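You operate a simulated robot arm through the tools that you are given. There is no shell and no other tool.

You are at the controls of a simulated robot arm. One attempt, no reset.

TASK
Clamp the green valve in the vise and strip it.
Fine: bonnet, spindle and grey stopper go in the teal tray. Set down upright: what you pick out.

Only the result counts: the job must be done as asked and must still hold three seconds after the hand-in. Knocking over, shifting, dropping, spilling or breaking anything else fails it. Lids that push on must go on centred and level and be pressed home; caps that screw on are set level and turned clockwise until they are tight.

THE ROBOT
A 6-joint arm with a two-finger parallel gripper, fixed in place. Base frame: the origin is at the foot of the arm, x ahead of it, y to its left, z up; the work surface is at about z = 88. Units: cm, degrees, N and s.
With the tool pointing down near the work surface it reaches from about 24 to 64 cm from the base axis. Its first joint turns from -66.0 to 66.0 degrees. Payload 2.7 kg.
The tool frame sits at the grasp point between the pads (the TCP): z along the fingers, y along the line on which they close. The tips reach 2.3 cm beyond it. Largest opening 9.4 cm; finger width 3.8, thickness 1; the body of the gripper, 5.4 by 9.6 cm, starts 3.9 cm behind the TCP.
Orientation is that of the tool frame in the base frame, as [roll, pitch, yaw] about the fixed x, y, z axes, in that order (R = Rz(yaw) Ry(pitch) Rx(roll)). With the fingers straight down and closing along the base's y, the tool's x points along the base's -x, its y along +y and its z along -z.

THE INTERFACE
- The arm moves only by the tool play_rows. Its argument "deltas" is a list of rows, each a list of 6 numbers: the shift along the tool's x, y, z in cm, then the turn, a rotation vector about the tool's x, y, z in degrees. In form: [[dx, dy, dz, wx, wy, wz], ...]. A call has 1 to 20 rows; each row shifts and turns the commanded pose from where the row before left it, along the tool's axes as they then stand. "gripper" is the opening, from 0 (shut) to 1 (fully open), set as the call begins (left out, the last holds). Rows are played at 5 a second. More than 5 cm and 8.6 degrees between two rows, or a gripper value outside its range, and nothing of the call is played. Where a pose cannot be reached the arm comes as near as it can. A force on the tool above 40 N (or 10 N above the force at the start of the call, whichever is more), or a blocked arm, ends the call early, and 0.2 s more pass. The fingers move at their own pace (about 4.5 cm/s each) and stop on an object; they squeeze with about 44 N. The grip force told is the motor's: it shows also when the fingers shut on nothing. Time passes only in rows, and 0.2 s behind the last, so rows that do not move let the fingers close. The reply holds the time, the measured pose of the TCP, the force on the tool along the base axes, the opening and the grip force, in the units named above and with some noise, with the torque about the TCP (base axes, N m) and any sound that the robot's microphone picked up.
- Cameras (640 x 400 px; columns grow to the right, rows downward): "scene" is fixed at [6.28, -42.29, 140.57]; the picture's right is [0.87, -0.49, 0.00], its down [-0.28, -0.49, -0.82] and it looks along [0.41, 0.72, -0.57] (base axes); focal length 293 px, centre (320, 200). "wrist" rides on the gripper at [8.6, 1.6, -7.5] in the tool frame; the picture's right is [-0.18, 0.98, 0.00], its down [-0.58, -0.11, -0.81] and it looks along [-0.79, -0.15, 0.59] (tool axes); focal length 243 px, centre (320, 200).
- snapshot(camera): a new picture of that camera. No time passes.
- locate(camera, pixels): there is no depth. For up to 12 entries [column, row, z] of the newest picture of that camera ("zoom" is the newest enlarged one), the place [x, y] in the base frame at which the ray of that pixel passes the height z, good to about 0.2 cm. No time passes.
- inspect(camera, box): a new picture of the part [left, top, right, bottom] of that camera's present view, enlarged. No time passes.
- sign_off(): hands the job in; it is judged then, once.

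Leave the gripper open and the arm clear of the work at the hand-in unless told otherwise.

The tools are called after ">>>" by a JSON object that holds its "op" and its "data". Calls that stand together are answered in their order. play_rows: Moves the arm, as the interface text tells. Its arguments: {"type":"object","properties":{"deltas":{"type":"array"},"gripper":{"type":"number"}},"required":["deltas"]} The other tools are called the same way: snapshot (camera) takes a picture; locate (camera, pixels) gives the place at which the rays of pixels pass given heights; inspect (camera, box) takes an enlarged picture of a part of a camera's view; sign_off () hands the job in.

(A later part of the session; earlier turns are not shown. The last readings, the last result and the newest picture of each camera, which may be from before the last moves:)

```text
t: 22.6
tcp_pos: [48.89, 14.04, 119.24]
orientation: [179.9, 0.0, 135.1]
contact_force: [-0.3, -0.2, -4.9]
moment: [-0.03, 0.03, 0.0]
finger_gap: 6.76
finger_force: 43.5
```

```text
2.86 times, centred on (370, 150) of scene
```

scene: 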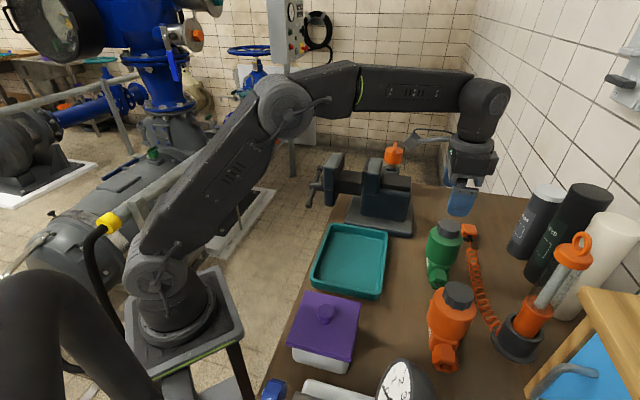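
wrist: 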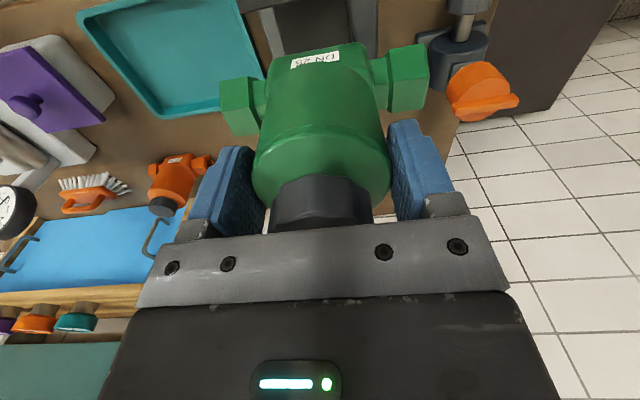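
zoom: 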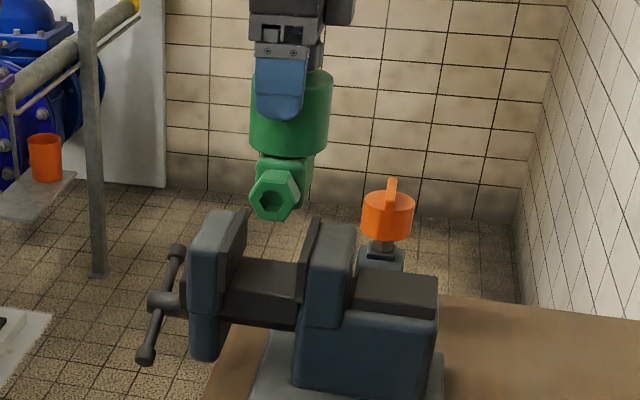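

Aligned over the gap as far as seen. I lower to about 1 cm above the jaw tops and check.

>>> {"op": "play_rows", "data": {"deltas": [[0, 0, 1.5, 0, 0, 0], [0, 0, 1.2, 0, 0, 0], [0, 0, 0, 0, 0, 0]]}}

>>> {"op": "inspect", "data": {"camera": "scene", "box": [320, 110, 410, 210]}}

>>> {"op": "inspect", "data": {"camera": "wrist", "box": [200, 0, 450, 160]}}

```text
t: 23.4
tcp_pos: [48.86, 13.97, 116.63]
orientation: [179.9, 0.1, 135.2]
contact_force: [-0.1, 0.4, -5.8]
moment: [-0.01, 0.01, -0.01]
finger_gap: 6.73
finger_force: 43.7
```

```text
4.00 times, centred on (365, 160) of scene
```

zoom: 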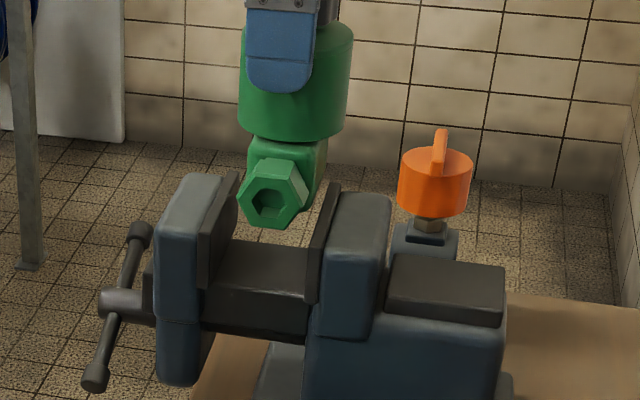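

```text
2.50 times, centred on (325, 80) of wrist
```

zoom: 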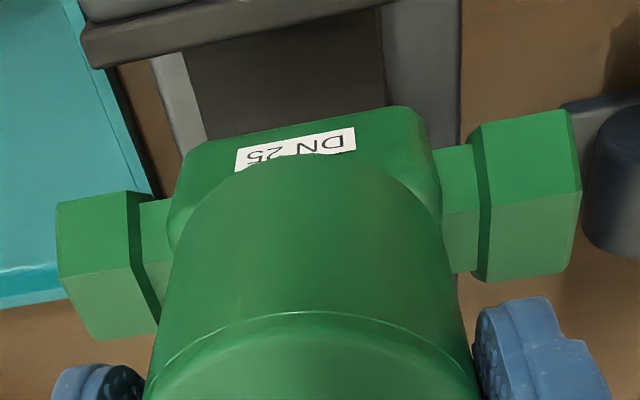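

Clear on both sides. I lower 4.6 cm into the gap, then check before the last bit.

>>> {"op": "play_rows", "data": {"deltas": [[0, 0, 1, 0, 0, 0], [0, 0, 1, 0, 0, 0], [0, 0, 1, 0, 0, 0], [0, 0, 1, 0, 0, 0], [0, 0, 0.6, 0, 0, 0], [0, 0, 0, 0, 0, 0]]}}

>>> {"op": "inspect", "data": {"camera": "scene", "box": [320, 110, 410, 210]}}

>>> {"op": "inspect", "data": {"camera": "wrist", "box": [200, 0, 450, 160]}}

```text
t: 24.8
tcp_pos: [48.87, 13.93, 111.95]
orientation: [179.9, 0.0, 135.1]
contact_force: [0.9, 0.4, -5.9]
moment: [0.03, -0.01, 0.0]
finger_gap: 6.73
finger_force: 43.9
```

```text
4.00 times, centred on (365, 160) of scene
```

zoom: 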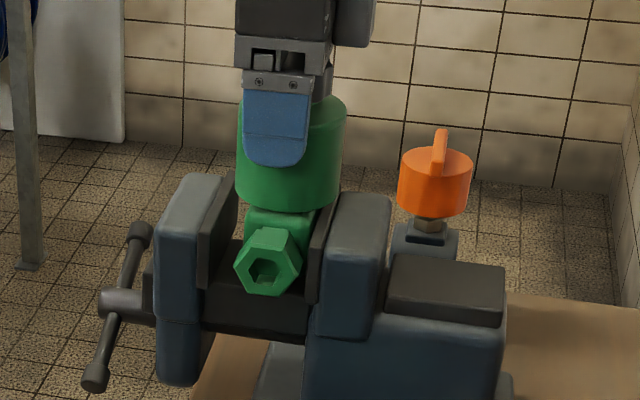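

```text
2.50 times, centred on (325, 80) of wrist
```

zoom: 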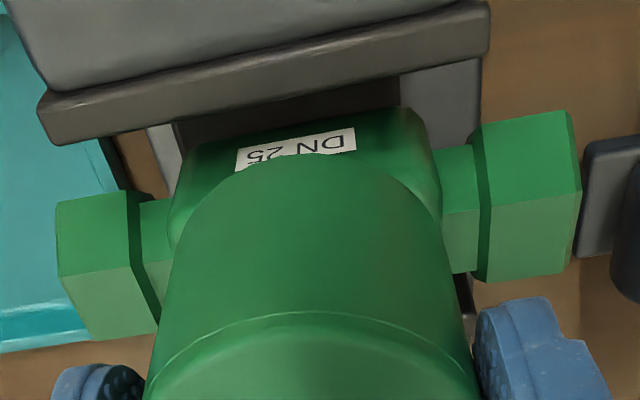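

Valve enters the gap cleanly. I lower in small steps until the weight is taken.

>>> {"op": "play_rows", "data": {"deltas": [[0, 0, 0.3, 0, 0, 0], [0, 0, 0.3, 0, 0, 0], [0, 0, 0.2, 0, 0, 0], [0, 0, 0, 0, 0, 0]]}}

```text
t: 25.8
tcp_pos: [48.77, 13.85, 111.16]
orientation: [179.9, 0.1, 135.1]
contact_force: [-0.8, -0.7, -0.5]
moment: [-0.13, 0.21, -0.01]
finger_gap: 6.74
finger_force: 43.8
```

Weight is now taken (Fz ≈ -0.5) with a small moment: the near edge touched first. I press 0.1 cm more to see.

>>> {"op": "play_rows", "data": {"deltas": [[0, 0, 0.1, 0, 0, 0], [0, 0, 0, 0, 0, 0]]}}

>>> {"op": "inspect", "data": {"camera": "scene", "box": [330, 130, 400, 200]}}

>>> {"op": "inspect", "data": {"camera": "wrist", "box": [200, 0, 450, 160]}}

```text
t: 26.4
tcp_pos: [48.8, 13.89, 111.13]
orientation: [179.9, 0.0, 135.2]
contact_force: [-1.9, -2.8, 3.8]
moment: [-0.47, 0.58, -0.01]
finger_gap: 6.71
finger_force: 43.7
```

```text
5.71 times, centred on (365, 165) of scene
```

zoom: 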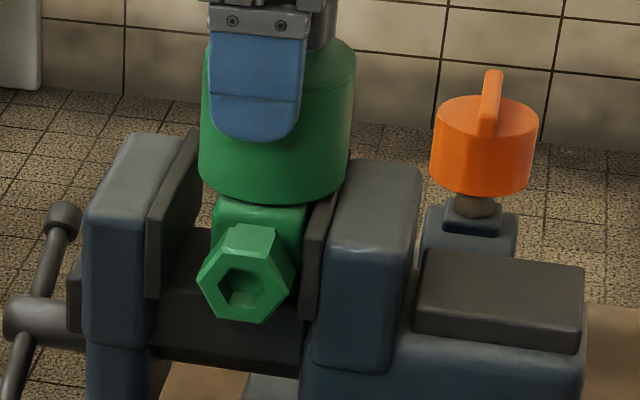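

```text
2.50 times, centred on (325, 80) of wrist
```

zoom: 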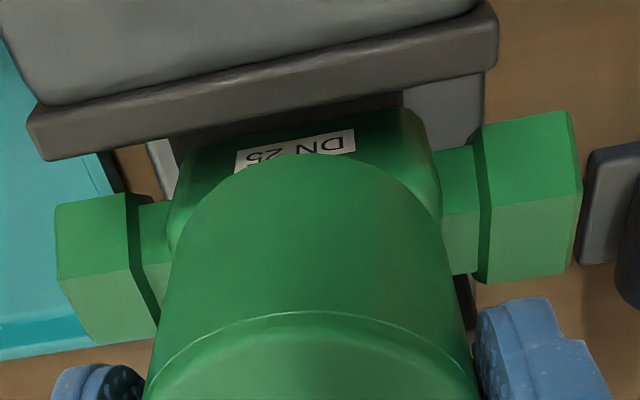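

It stands on the slide. I ease up 0.1 to relieve the force, then release.

>>> {"op": "play_rows", "data": {"deltas": [[0, 0, -0.1, 0, 0, 0], [0, 0, 0, 0, 0, 0]]}}

>>> {"op": "play_rows", "data": {"deltas": [[0, 0, 0, 0, 0, 0], [0, 0, 0, 0, 0, 0], [0, 0, 0, 0, 0, 0], [0, 0, 0, 0, 0, 0]], "gripper": 1}}

>>> {"op": "inspect", "data": {"camera": "scene", "box": [330, 130, 400, 200]}}

>>> {"op": "snapshot", "data": {"camera": "wrist"}}

```text
t: 27.0
tcp_pos: [48.89, 13.86, 111.15]
orientation: [179.7, 0.1, 135.2]
contact_force: [1.1, -0.5, 3.4]
moment: [-0.27, 0.12, -0.01]
finger_gap: 6.74
finger_force: 44.1
```

```text
t: 28.0
tcp_pos: [48.89, 13.79, 111.1]
orientation: [179.9, 0.2, 135.1]
contact_force: [0.4, -0.5, 0.3]
moment: [-0.01, 0.0, 0.0]
finger_gap: 9.39
finger_force: 0.0
```

```text
5.71 times, centred on (365, 165) of scene
```

zoom: 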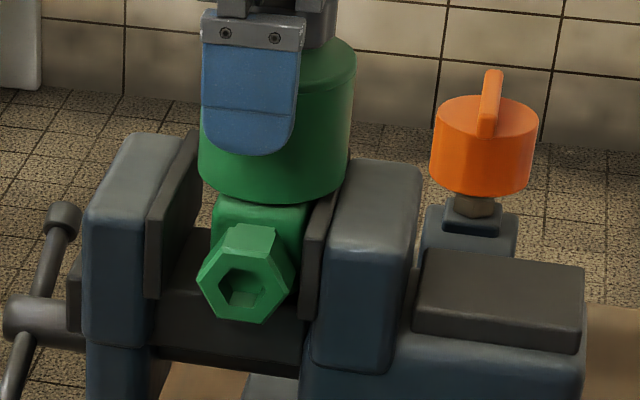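

```text
taken
```

wrist: 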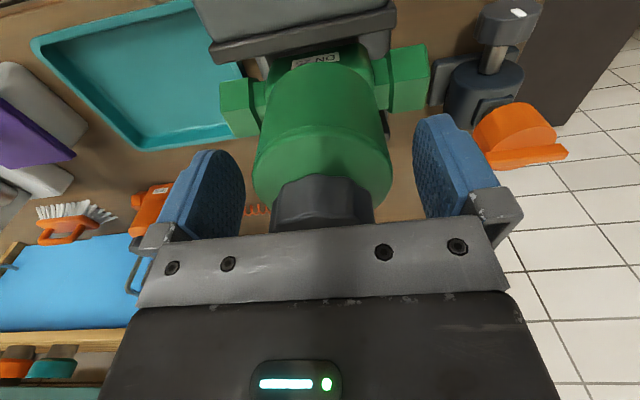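

The valve stands by itself between the jaws. I rise clear, shut the fingers and go above the handle's near end, z 118.

>>> {"op": "play_rows", "data": {"deltas": [[0, 0, -1, 0, 0, 0], [0, 0, -3, 0, 0, 0], [0, 0, -3, 0, 0, 0]]}}

>>> {"op": "play_rows", "data": {"deltas": [[3.87, -1.6, 0, 0, 0, 0], [3.87, -1.6, 0, 0, 0, 0], [3.87, -1.6, 0, 0, 0, 0], [0, 0, 2, 0, 0, 0], [0, 0, 2, 0, 0, 0], [0, 0, 0, 0, 0, 0]], "gripper": 0}}

>>> {"op": "snapshot", "data": {"camera": "wrist"}}

>>> {"op": "snapshot", "data": {"camera": "scene"}}

```text
t: 28.8
tcp_pos: [48.8, 14.14, 118.0]
orientation: [179.9, 0.0, 135.2]
contact_force: [-0.7, 0.2, 0.2]
moment: [0.01, 0.0, -0.05]
finger_gap: 9.39
finger_force: 0.2
```

```text
t: 30.2
tcp_pos: [37.27, 18.72, 114.14]
orientation: [-180.0, 0.2, 135.1]
contact_force: [0.1, -0.1, -0.6]
moment: [-0.02, 0.01, 0.0]
finger_gap: 0.01
finger_force: 33.4
```

```text
taken
```

wrist: 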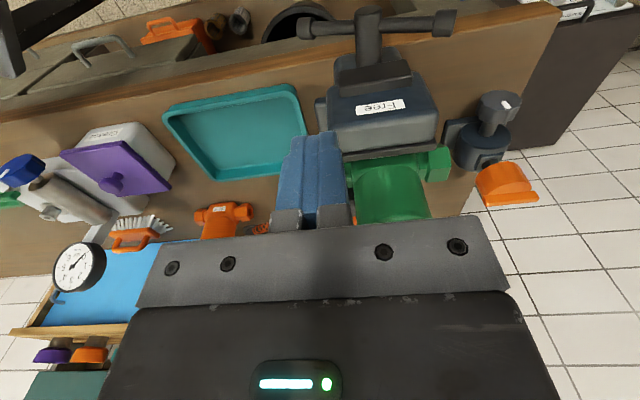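

```text
taken
```

scene: 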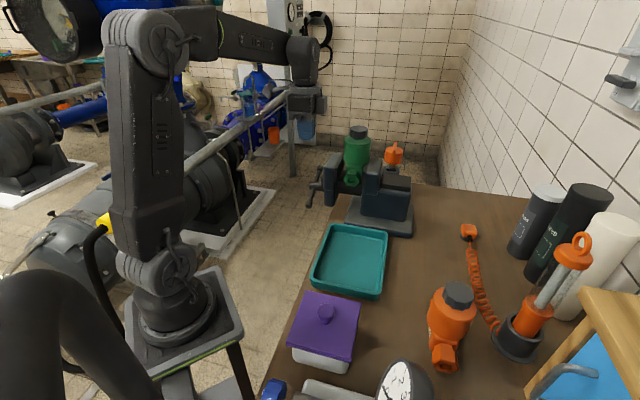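

I recheck handle points: near knob (305,28), far knob (444,23), bar at the hub (368,22).

>>> {"op": "inspect", "data": {"camera": "wrist", "box": [290, 0, 460, 110]}}

>>> {"op": "locate", "data": {"camera": "wrist", "pixels": [[305, 28, 93.4], [305, 28, 95], [444, 23, 98.3], [444, 23, 97], [368, 22, 95.8], [368, 22, 97]]}}

>>> {"op": "locate", "data": {"camera": "scene", "pixels": [[320.1, 168.6, 98.3], [320.1, 168.6, 97], [308.8, 204.5, 93.4], [308.8, 204.5, 95], [313.5, 186, 95.8]]}}

```text
3.64 times, centred on (375, 55) of wrist
```

zoom: 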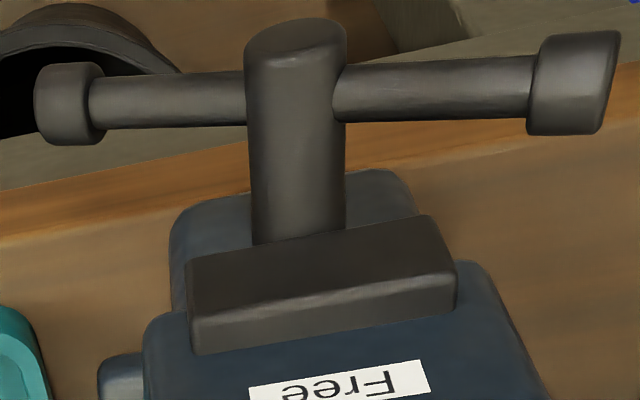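

```text
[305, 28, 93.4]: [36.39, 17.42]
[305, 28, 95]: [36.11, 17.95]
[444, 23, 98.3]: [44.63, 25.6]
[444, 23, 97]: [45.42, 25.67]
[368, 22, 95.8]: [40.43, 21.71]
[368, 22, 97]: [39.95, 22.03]
```

```text
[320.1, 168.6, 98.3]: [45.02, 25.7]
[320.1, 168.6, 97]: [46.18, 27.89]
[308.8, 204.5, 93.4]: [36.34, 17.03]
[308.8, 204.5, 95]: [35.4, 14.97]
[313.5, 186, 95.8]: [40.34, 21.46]
```

Handle points agree from both cameras. I descend with shut fingers to just above the near arm of the bar (t≈39.6), tip ≈95.8.

>>> {"op": "play_rows", "data": {"deltas": [[0, 0, 4, 0, 0, 0], [0, 0, 4, 0, 0, 0], [0, 0, 4, 0, 0, 0], [0, 0, 3, 0, 0, 0], [0, 0, 0.7, 0, 0, 0], [0, 0, 0, 0, 0, 0]]}}

>>> {"op": "snapshot", "data": {"camera": "wrist"}}

>>> {"op": "inspect", "data": {"camera": "scene", "box": [270, 120, 400, 230]}}

```text
t: 31.2
tcp_pos: [37.47, 18.66, 100.17]
orientation: [179.3, 0.5, 135.0]
contact_force: [-0.4, 0.3, 5.1]
moment: [-0.15, -0.14, 0.01]
finger_gap: 0.0
finger_force: 41.8
stopped in row 5: the force on the tool passed its limit at 65 N (the readings are from after the stop); the commanded pose is now the measured one
```

```text
taken
```

wrist: 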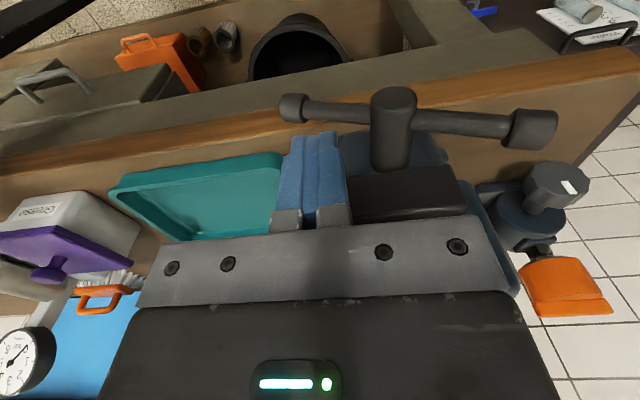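

```text
3.64 times, centred on (335, 175) of scene
```

zoom: 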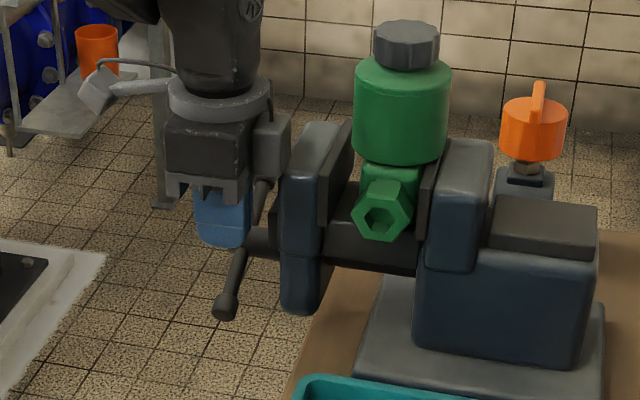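

Contact at TCP z 100.2: tip is at 97.9, so the gripper body must have met the moving jaw's back edge. I back up 3 cm and check that nothing moved.

>>> {"op": "play_rows", "data": {"deltas": [[0, 0, -1, 0, 0, 0], [0, 0, -3, 0, 0, 0], [0, 0, 0, 0, 0, 0]]}}

>>> {"op": "snapshot", "data": {"camera": "wrist"}}

>>> {"op": "inspect", "data": {"camera": "wrist", "box": [250, 50, 510, 230]}}

>>> {"op": "inspect", "data": {"camera": "scene", "box": [300, 120, 420, 220]}}

```text
t: 32.0
tcp_pos: [37.42, 18.84, 104.12]
orientation: [179.3, 0.3, 135.0]
contact_force: [0.1, 0.4, 0.8]
moment: [-0.02, 0.0, -0.04]
finger_gap: 0.0
finger_force: 43.1
```

```text
taken
```

wrist: 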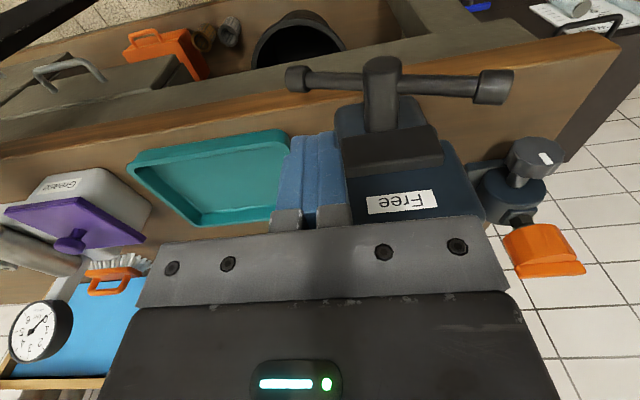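

```text
2.22 times, centred on (380, 140) of wrist
```

zoom: 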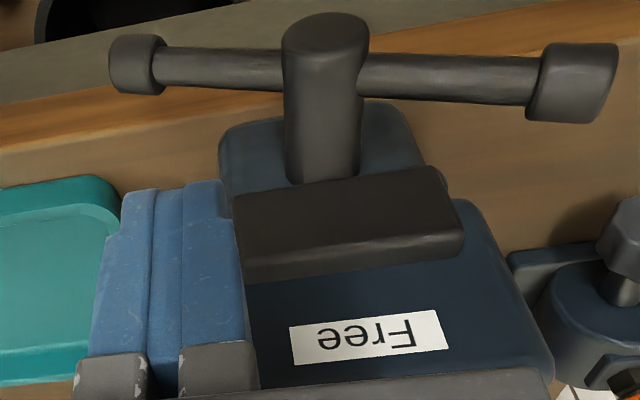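

```text
4.00 times, centred on (360, 170) of scene
```

zoom: 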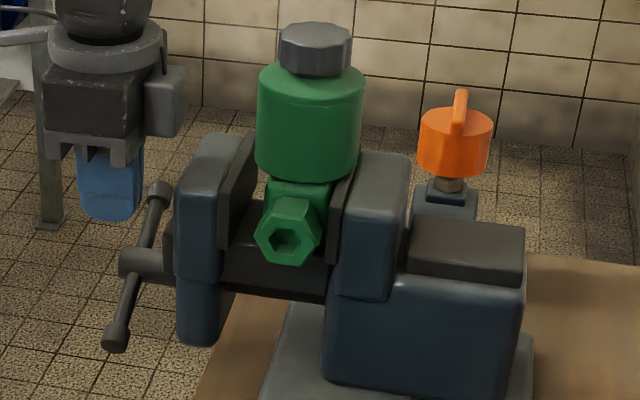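

Nothing moved. I locate the jaw's back face (label at (401,202)) and the dark boss.

>>> {"op": "locate", "data": {"camera": "wrist", "pixels": [[401, 202, 102], [401, 202, 103], [401, 202, 104], [345, 160, 99], [345, 160, 101], [440, 130, 99], [349, 175, 101], [442, 155, 101], [484, 210, 103]]}}

>>> {"op": "locate", "data": {"camera": "scene", "pixels": [[341, 175, 100], [325.5, 178, 104], [325.5, 178, 105], [336, 154, 105], [321, 178, 100]]}}

```text
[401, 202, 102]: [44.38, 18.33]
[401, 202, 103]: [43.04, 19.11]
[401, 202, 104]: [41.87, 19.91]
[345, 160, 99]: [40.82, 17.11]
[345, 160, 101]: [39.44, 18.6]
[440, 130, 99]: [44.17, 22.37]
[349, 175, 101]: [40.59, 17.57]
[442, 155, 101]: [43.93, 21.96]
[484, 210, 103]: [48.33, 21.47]
```

```text
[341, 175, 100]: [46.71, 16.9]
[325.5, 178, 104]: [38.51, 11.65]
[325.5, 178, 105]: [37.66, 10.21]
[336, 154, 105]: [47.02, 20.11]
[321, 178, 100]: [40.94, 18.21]
```

The contact was a bit of the hand sticking out ~4 cm on its tool -x side. I shift 0.5 cm outward and tilt the hand 20° so the tips lean toward the vise and the body leans away, then go down to just over the bar.

>>> {"op": "play_rows", "data": {"deltas": [[0.5, -0.2, 0, 0, 0, 0], [0, 0, 0, 0, -6.67, 0], [0, 0, 0, 0, -6.67, 0], [0, 0, 0, 0, -6.67, 0], [0.68, 0, 1.88, 0, 0, 0], [0.68, 0, 1.88, 0, 0, 0], [0.51, 0, 1.41, 0, 0, 0], [0, 0, 0, 0, 0, 0]]}}

>>> {"op": "snapshot", "data": {"camera": "wrist"}}

>>> {"op": "inspect", "data": {"camera": "scene", "box": [270, 120, 400, 230]}}

```text
t: 33.8
tcp_pos: [37.02, 18.9, 98.55]
orientation: [179.2, 20.5, 134.7]
contact_force: [-0.1, 0.1, -0.3]
moment: [-0.02, -0.01, 0.03]
finger_gap: 0.0
finger_force: 42.2
```

```text
taken
```

wrist: 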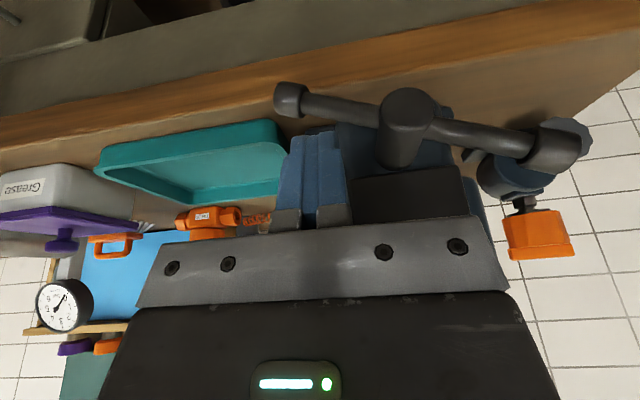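

```text
3.64 times, centred on (335, 175) of scene
```

zoom: 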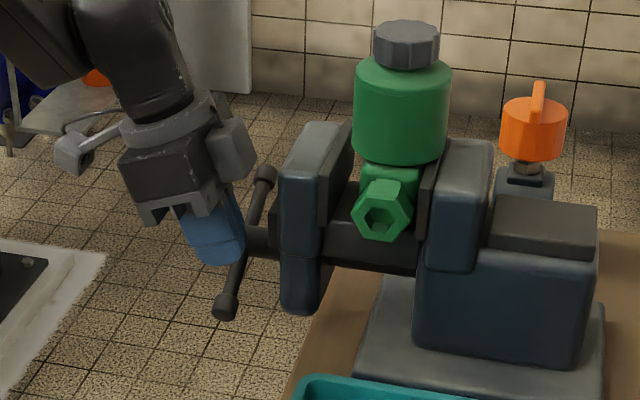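

Clear now. I lower to the bar and push it down gently along its arc (clockwise seen from the handle end).

>>> {"op": "play_rows", "data": {"deltas": [[0.34, 0, 0.94, 0, 0, 0], [0.24, 0, 0.66, 0, 0, 0], [0.14, 0, 0.38, 0, 0, 0], [0.14, 0, 0.38, 0, 0, 0], [0.14, 0.1, 0.38, 0, 0, 0], [0, 0, 0, 0, 0, 0]]}}

>>> {"op": "snapshot", "data": {"camera": "wrist"}}

>>> {"op": "inspect", "data": {"camera": "scene", "box": [270, 120, 400, 230]}}

```text
t: 35.2
tcp_pos: [37.24, 19.01, 95.57]
orientation: [179.2, 20.4, 134.8]
contact_force: [0.3, 0.5, 2.0]
moment: [-0.01, -0.02, -0.01]
finger_gap: 0.01
finger_force: 41.9
```

```text
taken
```

wrist: 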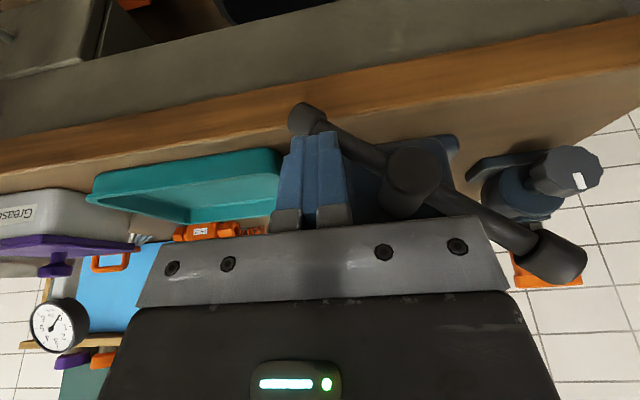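

```text
3.64 times, centred on (335, 175) of scene
```

zoom: 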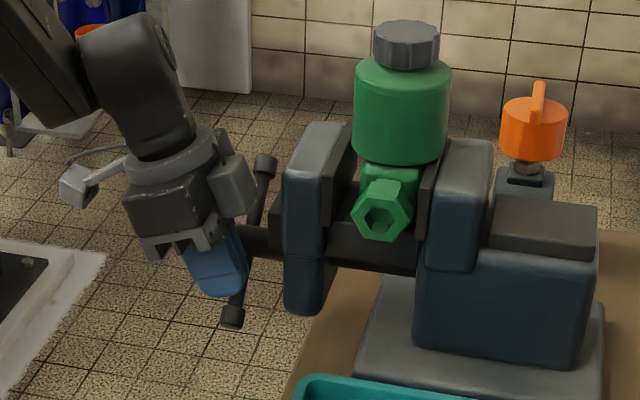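

The handle turns easily (≈2 N) and the jaw seems to have moved a bit. I measure the bar's present angle.

>>> {"op": "locate", "data": {"camera": "wrist", "pixels": [[305, 117, 91.7], [305, 117, 91], [305, 117, 92.5], [555, 258, 99.9], [555, 258, 101], [410, 180, 95.8]]}}

>>> {"op": "inspect", "data": {"camera": "wrist", "box": [260, 80, 600, 300]}}

```text
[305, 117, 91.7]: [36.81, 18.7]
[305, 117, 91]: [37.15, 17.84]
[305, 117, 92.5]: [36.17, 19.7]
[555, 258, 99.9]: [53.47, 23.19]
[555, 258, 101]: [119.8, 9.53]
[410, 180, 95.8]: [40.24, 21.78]
```

```text
1.82 times, centred on (430, 190) of wrist
```

zoom: 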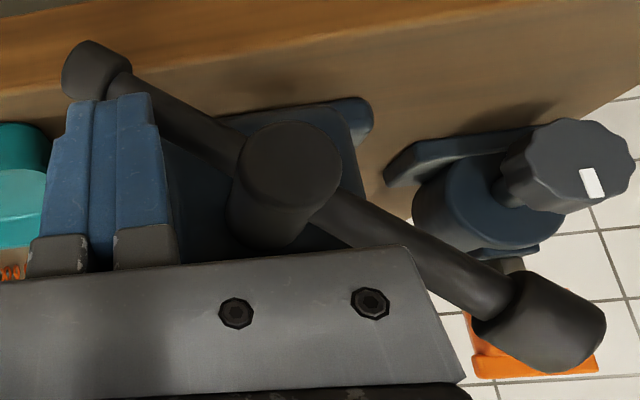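

Bar is at ≈44°. The hand's plate is close to the other arm, so I lift off, cross over to the far side of the bar (t≈52.6), and come down beside the far knob (t≈48.5, z≈100).

>>> {"op": "play_rows", "data": {"deltas": [[-1.14, 0, -3.13, 0, 0, 0], [-1.14, 0, -3.13, 0, 0, 0], [-1.14, 0, -3.13, 0, 0, 0], [0, 4.27, 0, 0, 0, 0], [0, 4.27, 0, 0, 0, 0], [0, 4.27, 0, 0, 0, 0], [0.79, 0, 2.16, 0, 0, 0], [0.79, 0, 2.16, 0, 0, 0], [0, 0, 0, 0, 0, 0]]}}

>>> {"op": "snapshot", "data": {"camera": "wrist"}}

>>> {"op": "inspect", "data": {"camera": "scene", "box": [270, 120, 400, 230]}}

```text
t: 37.2
tcp_pos: [46.07, 28.1, 101.1]
orientation: [179.1, 20.5, 134.8]
contact_force: [-0.4, 0.3, 0.0]
moment: [0.02, 0.03, 0.02]
finger_gap: 0.0
finger_force: 42.4
```

```text
taken
```

wrist: 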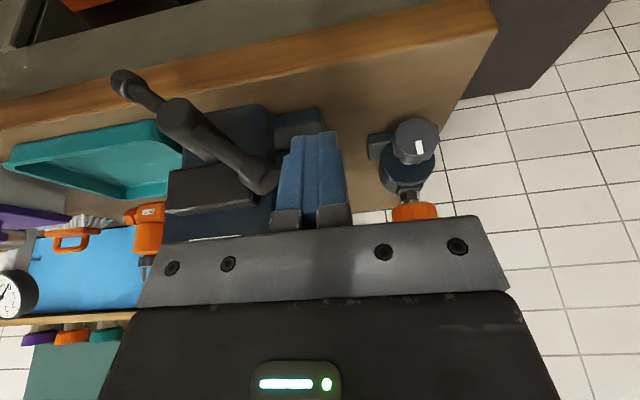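

```text
3.64 times, centred on (335, 175) of scene
```

zoom: 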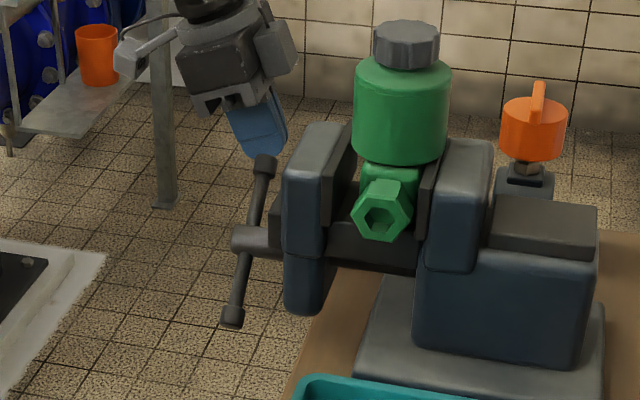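

Finger is beside the far knob. I push toward −t, past contact, in small steps.

>>> {"op": "play_rows", "data": {"deltas": [[0, -1, 0, 0, 0, 0], [0, -0.8, 0, 0, 0, 0], [0, -0.6, 0, 0, 0, 0], [0, -0.6, 0, 0, 0, 0], [0, -0.6, 0, 0, 0, 0], [0, -0.6, 0, 0, 0, 0], [0, -0.6, 0, 0, 0, 0], [0, 0, 0, 0, 0, 0]]}}

>>> {"op": "snapshot", "data": {"camera": "wrist"}}

>>> {"op": "inspect", "data": {"camera": "scene", "box": [270, 120, 400, 230]}}

```text
t: 38.2
tcp_pos: [44.52, 26.4, 102.07]
orientation: [177.6, 20.7, 134.7]
contact_force: [2.2, 0.3, 1.7]
moment: [-0.05, -0.03, 0.06]
finger_gap: 0.0
finger_force: 42.4
stopped in row 5: the force on the tool passed its limit at 43 N (the readings are from after the stop); the commanded pose is now the measured one
```

```text
taken
```

wrist: 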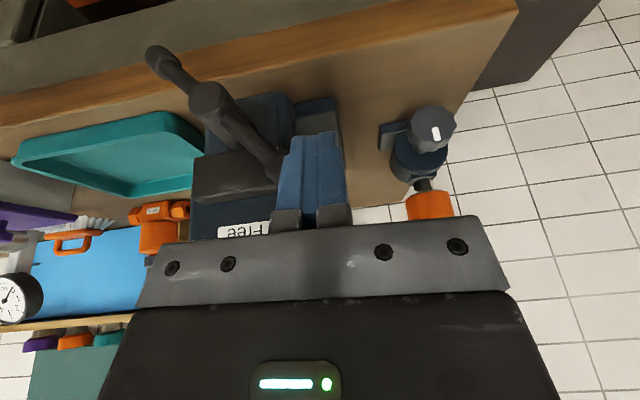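

```text
3.64 times, centred on (335, 175) of scene
```

zoom: 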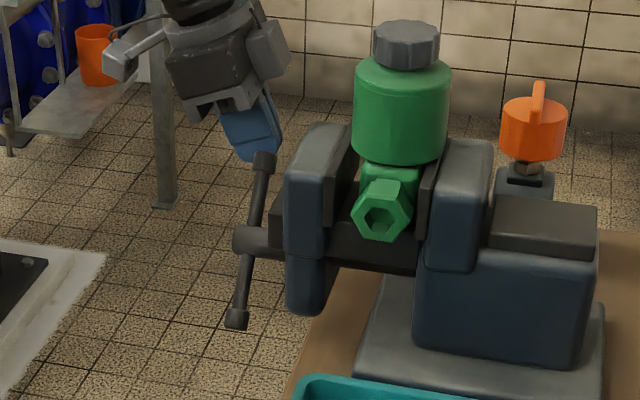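

The finger rode against the knob's end instead of turning it. I back off +t and measure how far jaw and bar have moved so far.

>>> {"op": "play_rows", "data": {"deltas": [[0, 1.5, 0, 0, 0, 0], [0, 0, 0, 0, 0, 0]]}}

>>> {"op": "inspect", "data": {"camera": "scene", "box": [330, 130, 400, 200]}}

>>> {"op": "snapshot", "data": {"camera": "wrist"}}

>>> {"op": "inspect", "data": {"camera": "wrist", "box": [100, 30, 360, 240]}}

```text
t: 38.9
tcp_pos: [45.61, 27.52, 102.05]
orientation: [177.7, 20.7, 134.7]
contact_force: [0.5, -1.3, 0.8]
moment: [-0.04, 0.0, -0.01]
finger_gap: 0.0
finger_force: 42.2
```

```text
5.71 times, centred on (365, 165) of scene
```

zoom: 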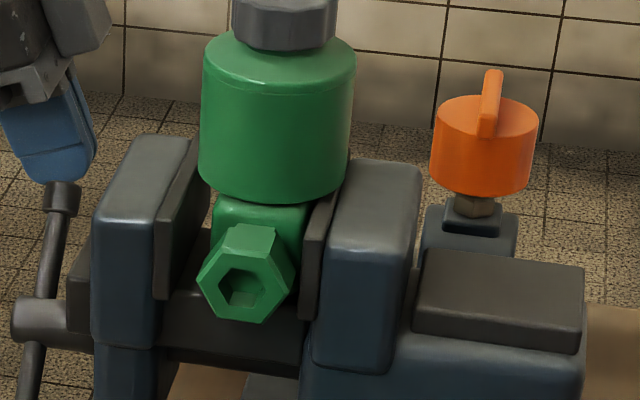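

```text
taken
```

wrist: 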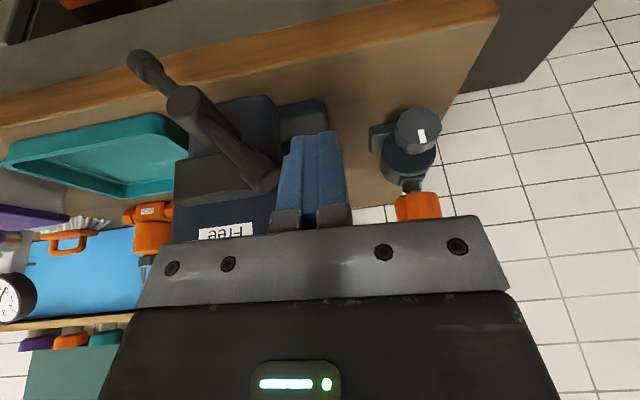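

```text
1.90 times, centred on (230, 135) of wrist
```

zoom: 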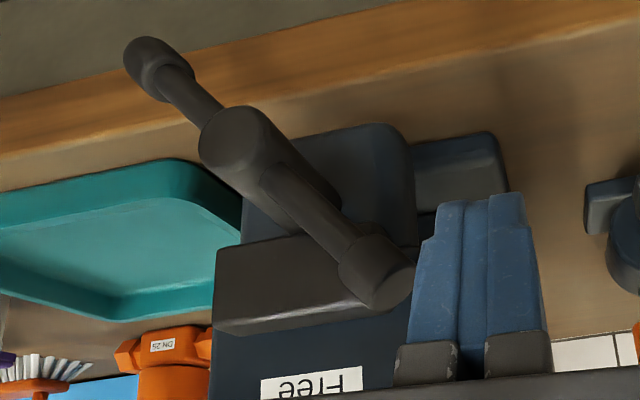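

The jaw has advanced ≈0.4 cm for ≈25° of turn (≈1 cm per 60°), so ≈90° more is needed. Better: grip the far knob with the fingers closing along the screw axis, tool vertical, high enough for the body to pass over the jaw, and lead it along its arc. I rise, level the tool and turn to yaw -135.

>>> {"op": "play_rows", "data": {"deltas": [[-1.14, 0.3, -3.13, 0, 0, 0], [-1.14, 0, -3.13, 0, 0, 0], [-1.14, 0, -3.13, 0, 0, 0], [0, 0, 0, 2.3, 0, 0], [0, 0, 0, 0, 6.9, 0], [0, 0, 0, 0, 6.9, 0], [0, 0, 0, 0, 6.9, 0], [0, 0, 0, 0, 0, -8.2], [0, 0, 0, 0, 0, -8.2], [0, 0, 0, 0, 0, -8.2], [0, 0, 0, 0, 0, -8.2], [0, 0, 0, 0, 0, -8.2], [0, 0, 0, 0, 0, -8.2], [0, 0, 0, 0, 0, -8.2], [0, 0, 0, 0, 0, -8.2], [0, 0, 0, 0, 0, -8.2], [0, 0, 0, 0, 0, -8.2], [0, 0, 0, 0, 0, -7.7]], "gripper": 0.34}}

>>> {"op": "snapshot", "data": {"camera": "wrist"}}

>>> {"op": "snapshot", "data": {"camera": "scene"}}

```text
t: 42.6
tcp_pos: [45.23, 27.53, 112.01]
orientation: [180.0, 0.0, -135.4]
contact_force: [0.3, 0.1, -1.3]
moment: [-0.01, 0.02, 0.02]
finger_gap: 3.23
finger_force: 0.0
```

```text
taken
```

wrist: 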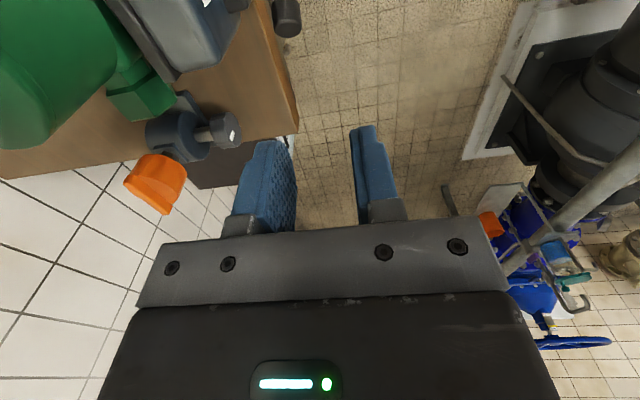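

```text
taken
```

scene: 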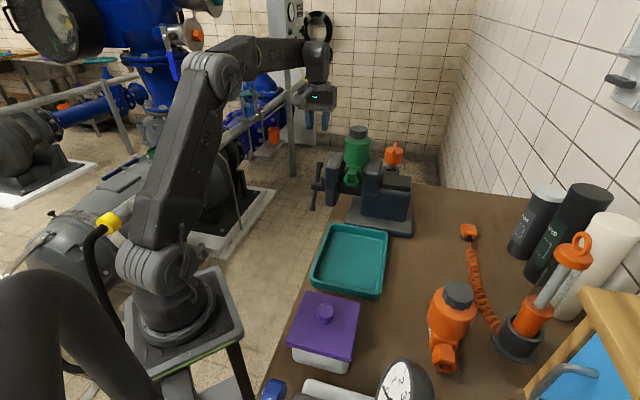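

I step back −t to see the knob from here.

>>> {"op": "play_rows", "data": {"deltas": [[4, 0, -1, 0, 0, 0], [4, 0, -1, 0, 0, 0], [2, 0, 0, 0, 0, 0], [0, 0, 0, 0, 0, 0]]}}

>>> {"op": "snapshot", "data": {"camera": "wrist"}}

>>> {"op": "inspect", "data": {"camera": "scene", "box": [290, 130, 360, 220]}}

```text
t: 43.6
tcp_pos: [38.17, 20.65, 114.23]
orientation: [180.0, 0.1, -135.5]
contact_force: [-0.3, -0.5, 0.4]
moment: [-0.03, -0.01, -0.05]
finger_gap: 3.2
finger_force: 0.0
```

```text
taken
```

wrist: 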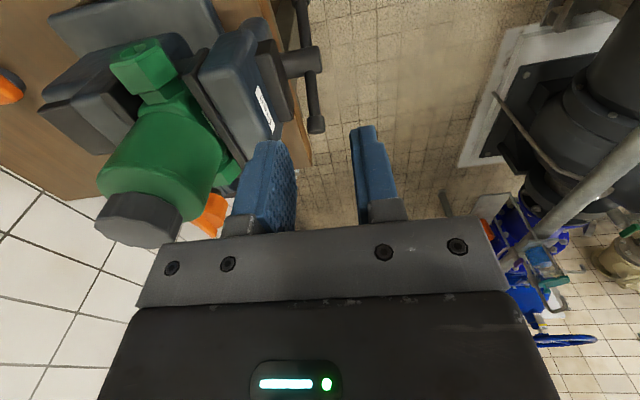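

```text
4.44 times, centred on (325, 175) of scene
```

zoom: 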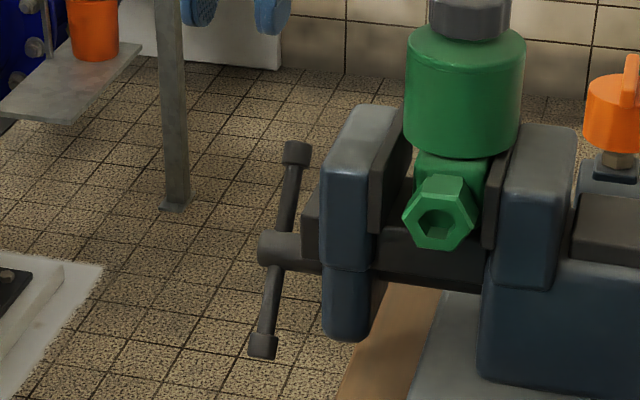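

I triangulate the far knob: wrist (316,123), scene (319.6,164.4).

>>> {"op": "locate", "data": {"camera": "wrist", "pixels": [[316, 123, 99.5], [316, 123, 101], [316, 123, 102], [303, 60, 96], [265, 112, 103], [258, 70, 105]]}}

>>> {"op": "locate", "data": {"camera": "scene", "pixels": [[319.6, 164.4, 99.5], [319.6, 164.4, 101], [319.6, 164.4, 102], [312.2, 207.7, 91], [312.2, 207.7, 92]]}}

```text
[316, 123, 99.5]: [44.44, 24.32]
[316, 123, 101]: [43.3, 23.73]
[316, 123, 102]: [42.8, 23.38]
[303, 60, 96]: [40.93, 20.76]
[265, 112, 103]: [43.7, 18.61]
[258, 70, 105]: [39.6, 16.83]
```

```text
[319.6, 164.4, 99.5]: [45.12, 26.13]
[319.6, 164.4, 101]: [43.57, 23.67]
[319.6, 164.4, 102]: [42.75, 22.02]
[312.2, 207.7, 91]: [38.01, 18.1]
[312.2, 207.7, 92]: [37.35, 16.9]
```

Far knob at (43.4,23.8,101.0), bar ≈55°. I straddle it: TCP to (43.4,23.8,101.9), body just above jaw level.

>>> {"op": "play_rows", "data": {"deltas": [[-2.95, -0.74, 0, 0, 0, 0], [-2.95, -0.74, 0, 0, 0, 0], [0, 0, 4, 0, 0, 0], [0, 0, 3, 0, 0, 0], [0, 0, 2, 0, 0, 0], [0, 0, 0, 0, 0, 0]]}}

>>> {"op": "snapshot", "data": {"camera": "wrist"}}

>>> {"op": "inspect", "data": {"camera": "scene", "box": [270, 100, 400, 210]}}

```text
t: 45.0
tcp_pos: [43.32, 23.76, 104.99]
orientation: [-180.0, 0.1, -135.5]
contact_force: [0.6, -0.7, 0.8]
moment: [-0.01, -0.05, 0.02]
finger_gap: 3.22
finger_force: 0.1
```

```text
taken
```

wrist: 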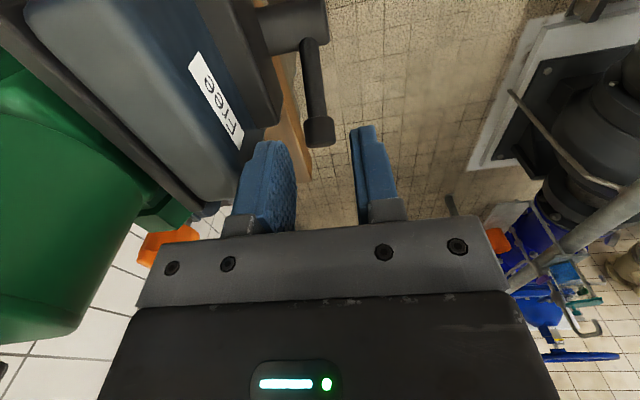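

```text
3.64 times, centred on (335, 155) of scene
```

zoom: 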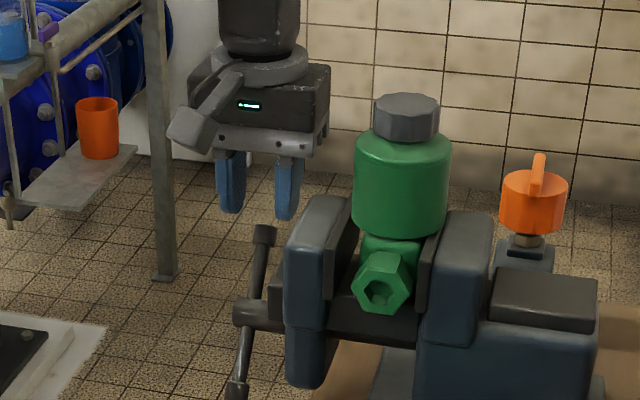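

Knob lies centred between the fingers. I lower the last 3 cm.

>>> {"op": "play_rows", "data": {"deltas": [[0, 0.1, 1.0, 0, 0, 0], [0, 0, 1.0, 0, 0, 0], [0, 0, 0.6, 0, 0, 0], [0, 0, 0.4, 0, 0, 0], [0, 0, 0, 0, 0, 0]], "gripper": 0.32}}

>>> {"op": "snapshot", "data": {"camera": "wrist"}}

>>> {"op": "inspect", "data": {"camera": "scene", "box": [290, 110, 380, 190]}}

```text
t: 46.1
tcp_pos: [43.46, 23.85, 102.77]
orientation: [-179.7, 0.7, -135.6]
contact_force: [-4.5, 0.0, 5.5]
moment: [-0.16, 0.07, -0.16]
finger_gap: 2.89
finger_force: 0.1
stopped in row 5: the force on the tool passed its limit at 46 N (the readings are from after the stop); the commanded pose is now the measured one
```

```text
taken
```

wrist: 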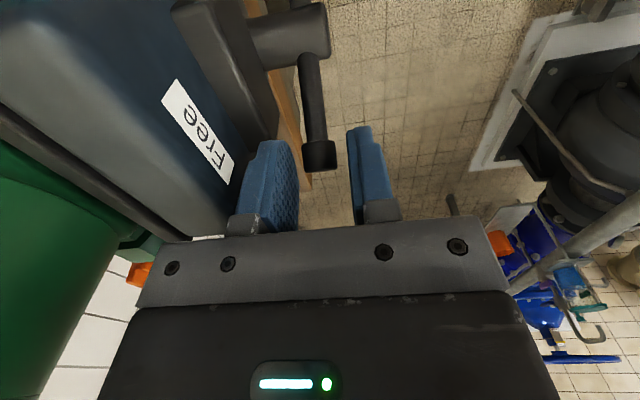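

```text
5.00 times, centred on (335, 150) of scene
```

zoom: 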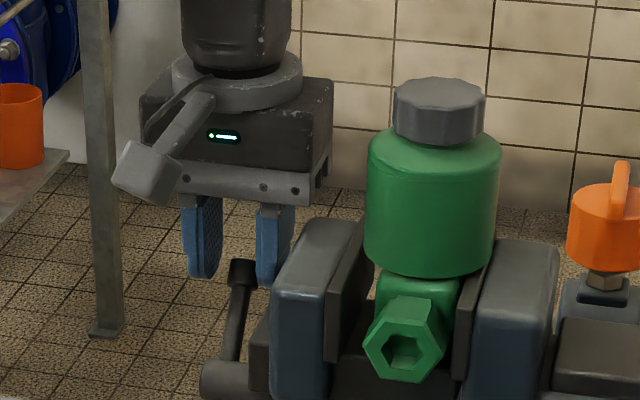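

The inner finger tip touched the dark boss behind the jaw (tip z≈100.5). I lift a little, shift 1.2 cm outward (+t) past the boss edge, and go to z≈102.4, then close on the knob.

>>> {"op": "play_rows", "data": {"deltas": [[0, 0, -0.6, 0, 0, 0], [-0.7, 0.05, 0, 0, 0, 0], [-0.5, 0, 0, 0, 0, 0], [0, 0, 0.5, 0, 0, 0], [0, 0, 0.5, 0, 0, 0], [0, 0, 0, 0, 0, 0]], "gripper": 0.31}}

>>> {"op": "snapshot", "data": {"camera": "wrist"}}

```text
t: 47.5
tcp_pos: [44.37, 24.67, 102.67]
orientation: [-179.5, 1.1, -135.5]
contact_force: [-7.5, -5.1, 36.1]
moment: [-1.15, 0.02, -0.25]
finger_gap: 2.85
finger_force: 0.2
```

```text
taken
```

wrist: 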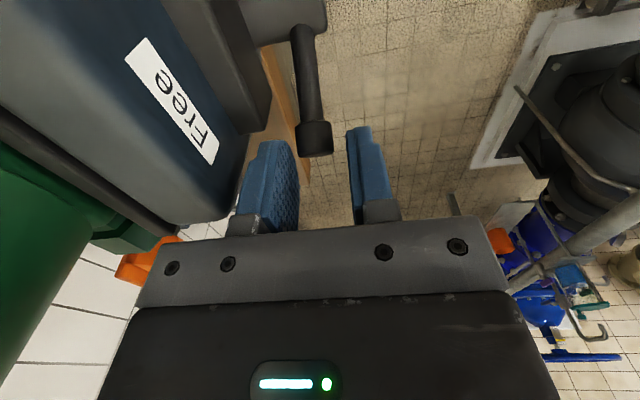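

Still pressing on something at the inner finger tip. I raise 0.8 cm and inspect where the boss ends.

>>> {"op": "play_rows", "data": {"deltas": [[0, 0, -0.8, 0, 0, 0], [0, 0, 0, 0, 0, 0]]}}

>>> {"op": "snapshot", "data": {"camera": "wrist"}}

>>> {"op": "inspect", "data": {"camera": "wrist", "box": [120, 0, 400, 240]}}

>>> {"op": "inspect", "data": {"camera": "scene", "box": [290, 110, 380, 210]}}

```text
t: 48.1
tcp_pos: [44.2, 24.73, 103.13]
orientation: [-179.9, 0.4, -135.4]
contact_force: [0.3, 0.1, -0.8]
moment: [-0.01, -0.03, 0.01]
finger_gap: 2.89
finger_force: 0.0
```

```text
taken
```

wrist: 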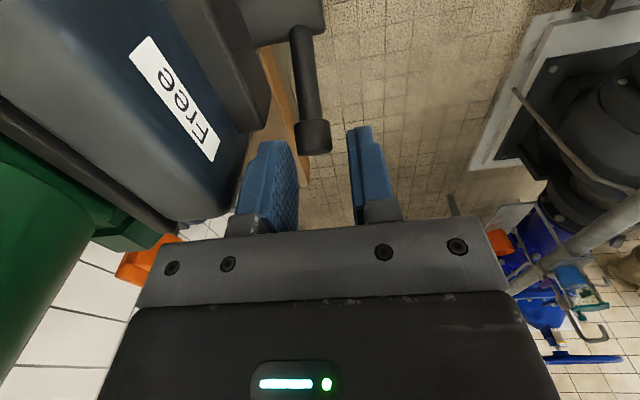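

```text
1.67 times, centred on (260, 120) of wrist
```

zoom: 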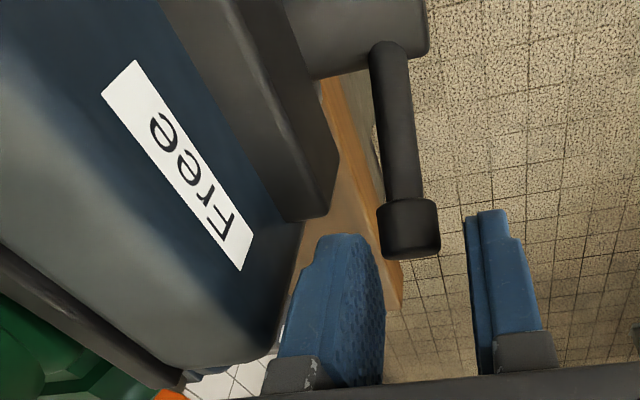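

```text
4.00 times, centred on (335, 160) of scene
```

zoom: 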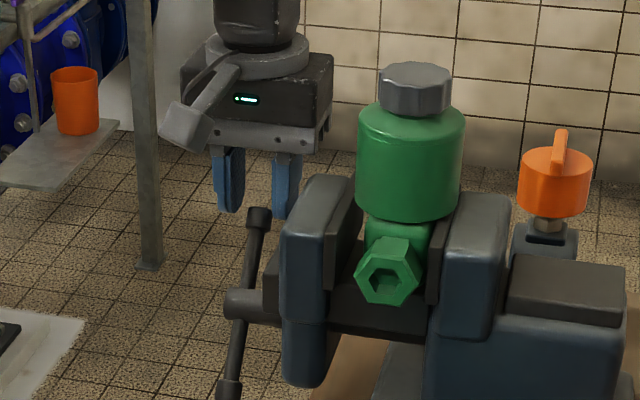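

>>> {"op": "inspect", "data": {"camera": "wrist", "box": [190, 0, 350, 160]}}

```text
2.50 times, centred on (270, 80) of wrist
```

zoom: 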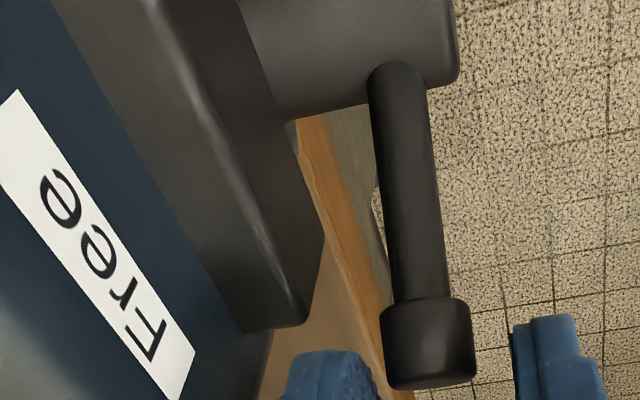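

>>> {"op": "locate", "data": {"camera": "wrist", "pixels": [[262, 126, 99], [262, 126, 100], [262, 126, 101], [271.2, 94, 95], [271.2, 94, 97], [240, 132, 100], [240, 132, 101], [313, 138, 101], [313, 138, 100], [300, 30, 95.8]]}}

```text
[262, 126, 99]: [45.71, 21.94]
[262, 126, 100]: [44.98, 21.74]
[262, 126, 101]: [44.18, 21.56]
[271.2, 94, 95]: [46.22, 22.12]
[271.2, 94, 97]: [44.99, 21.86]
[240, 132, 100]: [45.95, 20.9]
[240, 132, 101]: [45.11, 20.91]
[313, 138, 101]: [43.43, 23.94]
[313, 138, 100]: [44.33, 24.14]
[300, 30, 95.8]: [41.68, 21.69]
```

Boss: top z≈100.4, outer face s≈16.25, far end t≈47. Knob is 1.8 wide at s≈13.85. With only 2.35 cm opening the inner finger clears the boss: I narrow the opening, centre on the knob, and lower 0.8 cm.

>>> {"op": "play_rows", "data": {"deltas": [[0, 0, 0, 0, 0, 0], [0, 0, 0, 0, 0, 0], [0.6, 0, 0, 0, 0, 0], [0.5, 0, 0, 0, 0, 0], [0, 0, 0.4, 0, 0, 0], [0, 0, 0.4, 0, 0, 0], [0, 0, 0, 0, 0, 0]], "gripper": 0.25}}

>>> {"op": "inspect", "data": {"camera": "wrist", "box": [190, 40, 430, 240]}}

>>> {"op": "inspect", "data": {"camera": "scene", "box": [290, 110, 380, 210]}}

```text
t: 49.7
tcp_pos: [43.63, 23.88, 102.34]
orientation: [-179.7, 0.6, -135.5]
contact_force: [-0.5, -0.4, 0.2]
moment: [-0.03, -0.02, -0.01]
finger_gap: 2.35
finger_force: 0.0
```

```text
2.00 times, centred on (310, 140) of wrist
```

zoom: 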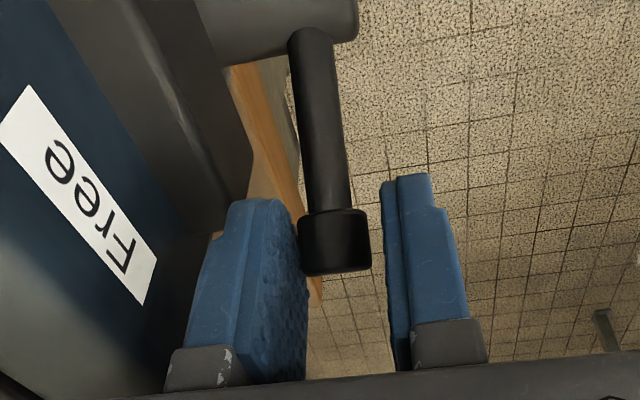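

```text
4.00 times, centred on (335, 160) of scene
```

zoom: 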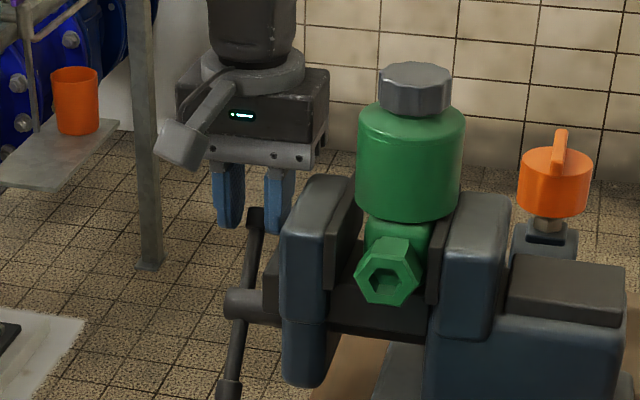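

The knob is between the fingers without force. I close.

>>> {"op": "play_rows", "data": {"deltas": [[0, 0, 0, 0, 0, 0], [0, 0, 0, 0, 0, 0], [0, 0, 0, 0, 0, 0], [0, 0, 0, 0, 0, 0]], "gripper": 0}}

>>> {"op": "inspect", "data": {"camera": "wrist", "box": [190, 40, 430, 240]}}

```text
t: 50.7
tcp_pos: [43.73, 23.85, 102.19]
orientation: [-179.6, 0.5, -135.4]
contact_force: [17.0, -15.2, -4.0]
moment: [-0.13, -0.52, -0.09]
finger_gap: 1.84
finger_force: 44.7
```

```text
2.00 times, centred on (310, 140) of wrist
```

zoom: 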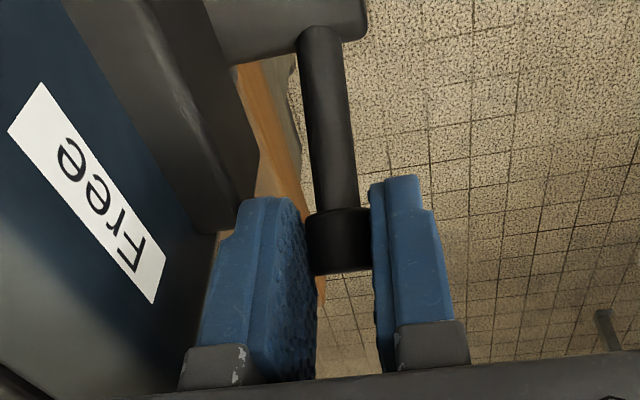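

Knob gripped (1.84 cm). Some +s force from slight misalignment. I lead it along its arc (hub R≈6.35) from 55° toward 75°, drifting +s with the screw.

>>> {"op": "play_rows", "data": {"deltas": [[0, -0.15, 0, 0, 0, 0], [0.467, -0.1, -0.297, 0, 0, 0], [0.491, -0.084, -0.256, 0, 0, 0], [0.512, -0.084, -0.212, 0, 0, 0], [0.529, -0.084, -0.167, 0, 0, 0], [0, 0, 0, 0, 0, 0]]}}

>>> {"op": "inspect", "data": {"camera": "wrist", "box": [190, 40, 430, 240]}}

>>> {"op": "inspect", "data": {"camera": "scene", "box": [290, 110, 390, 210]}}

```text
t: 52.1
tcp_pos: [42.58, 22.36, 103.42]
orientation: [-179.5, 1.3, -135.3]
contact_force: [12.3, 18.9, 5.5]
moment: [1.17, -1.09, 0.06]
finger_gap: 1.83
finger_force: 44.6
```

```text
2.00 times, centred on (310, 140) of wrist
```

zoom: 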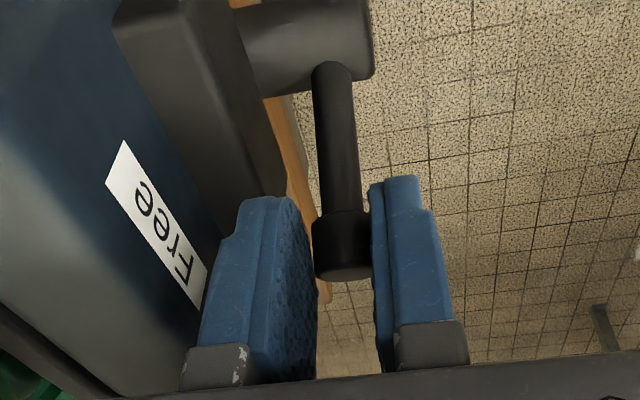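

```text
4.00 times, centred on (340, 160) of scene
```

zoom: 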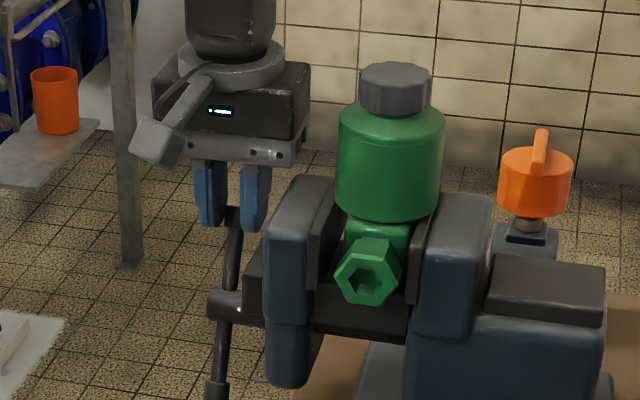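

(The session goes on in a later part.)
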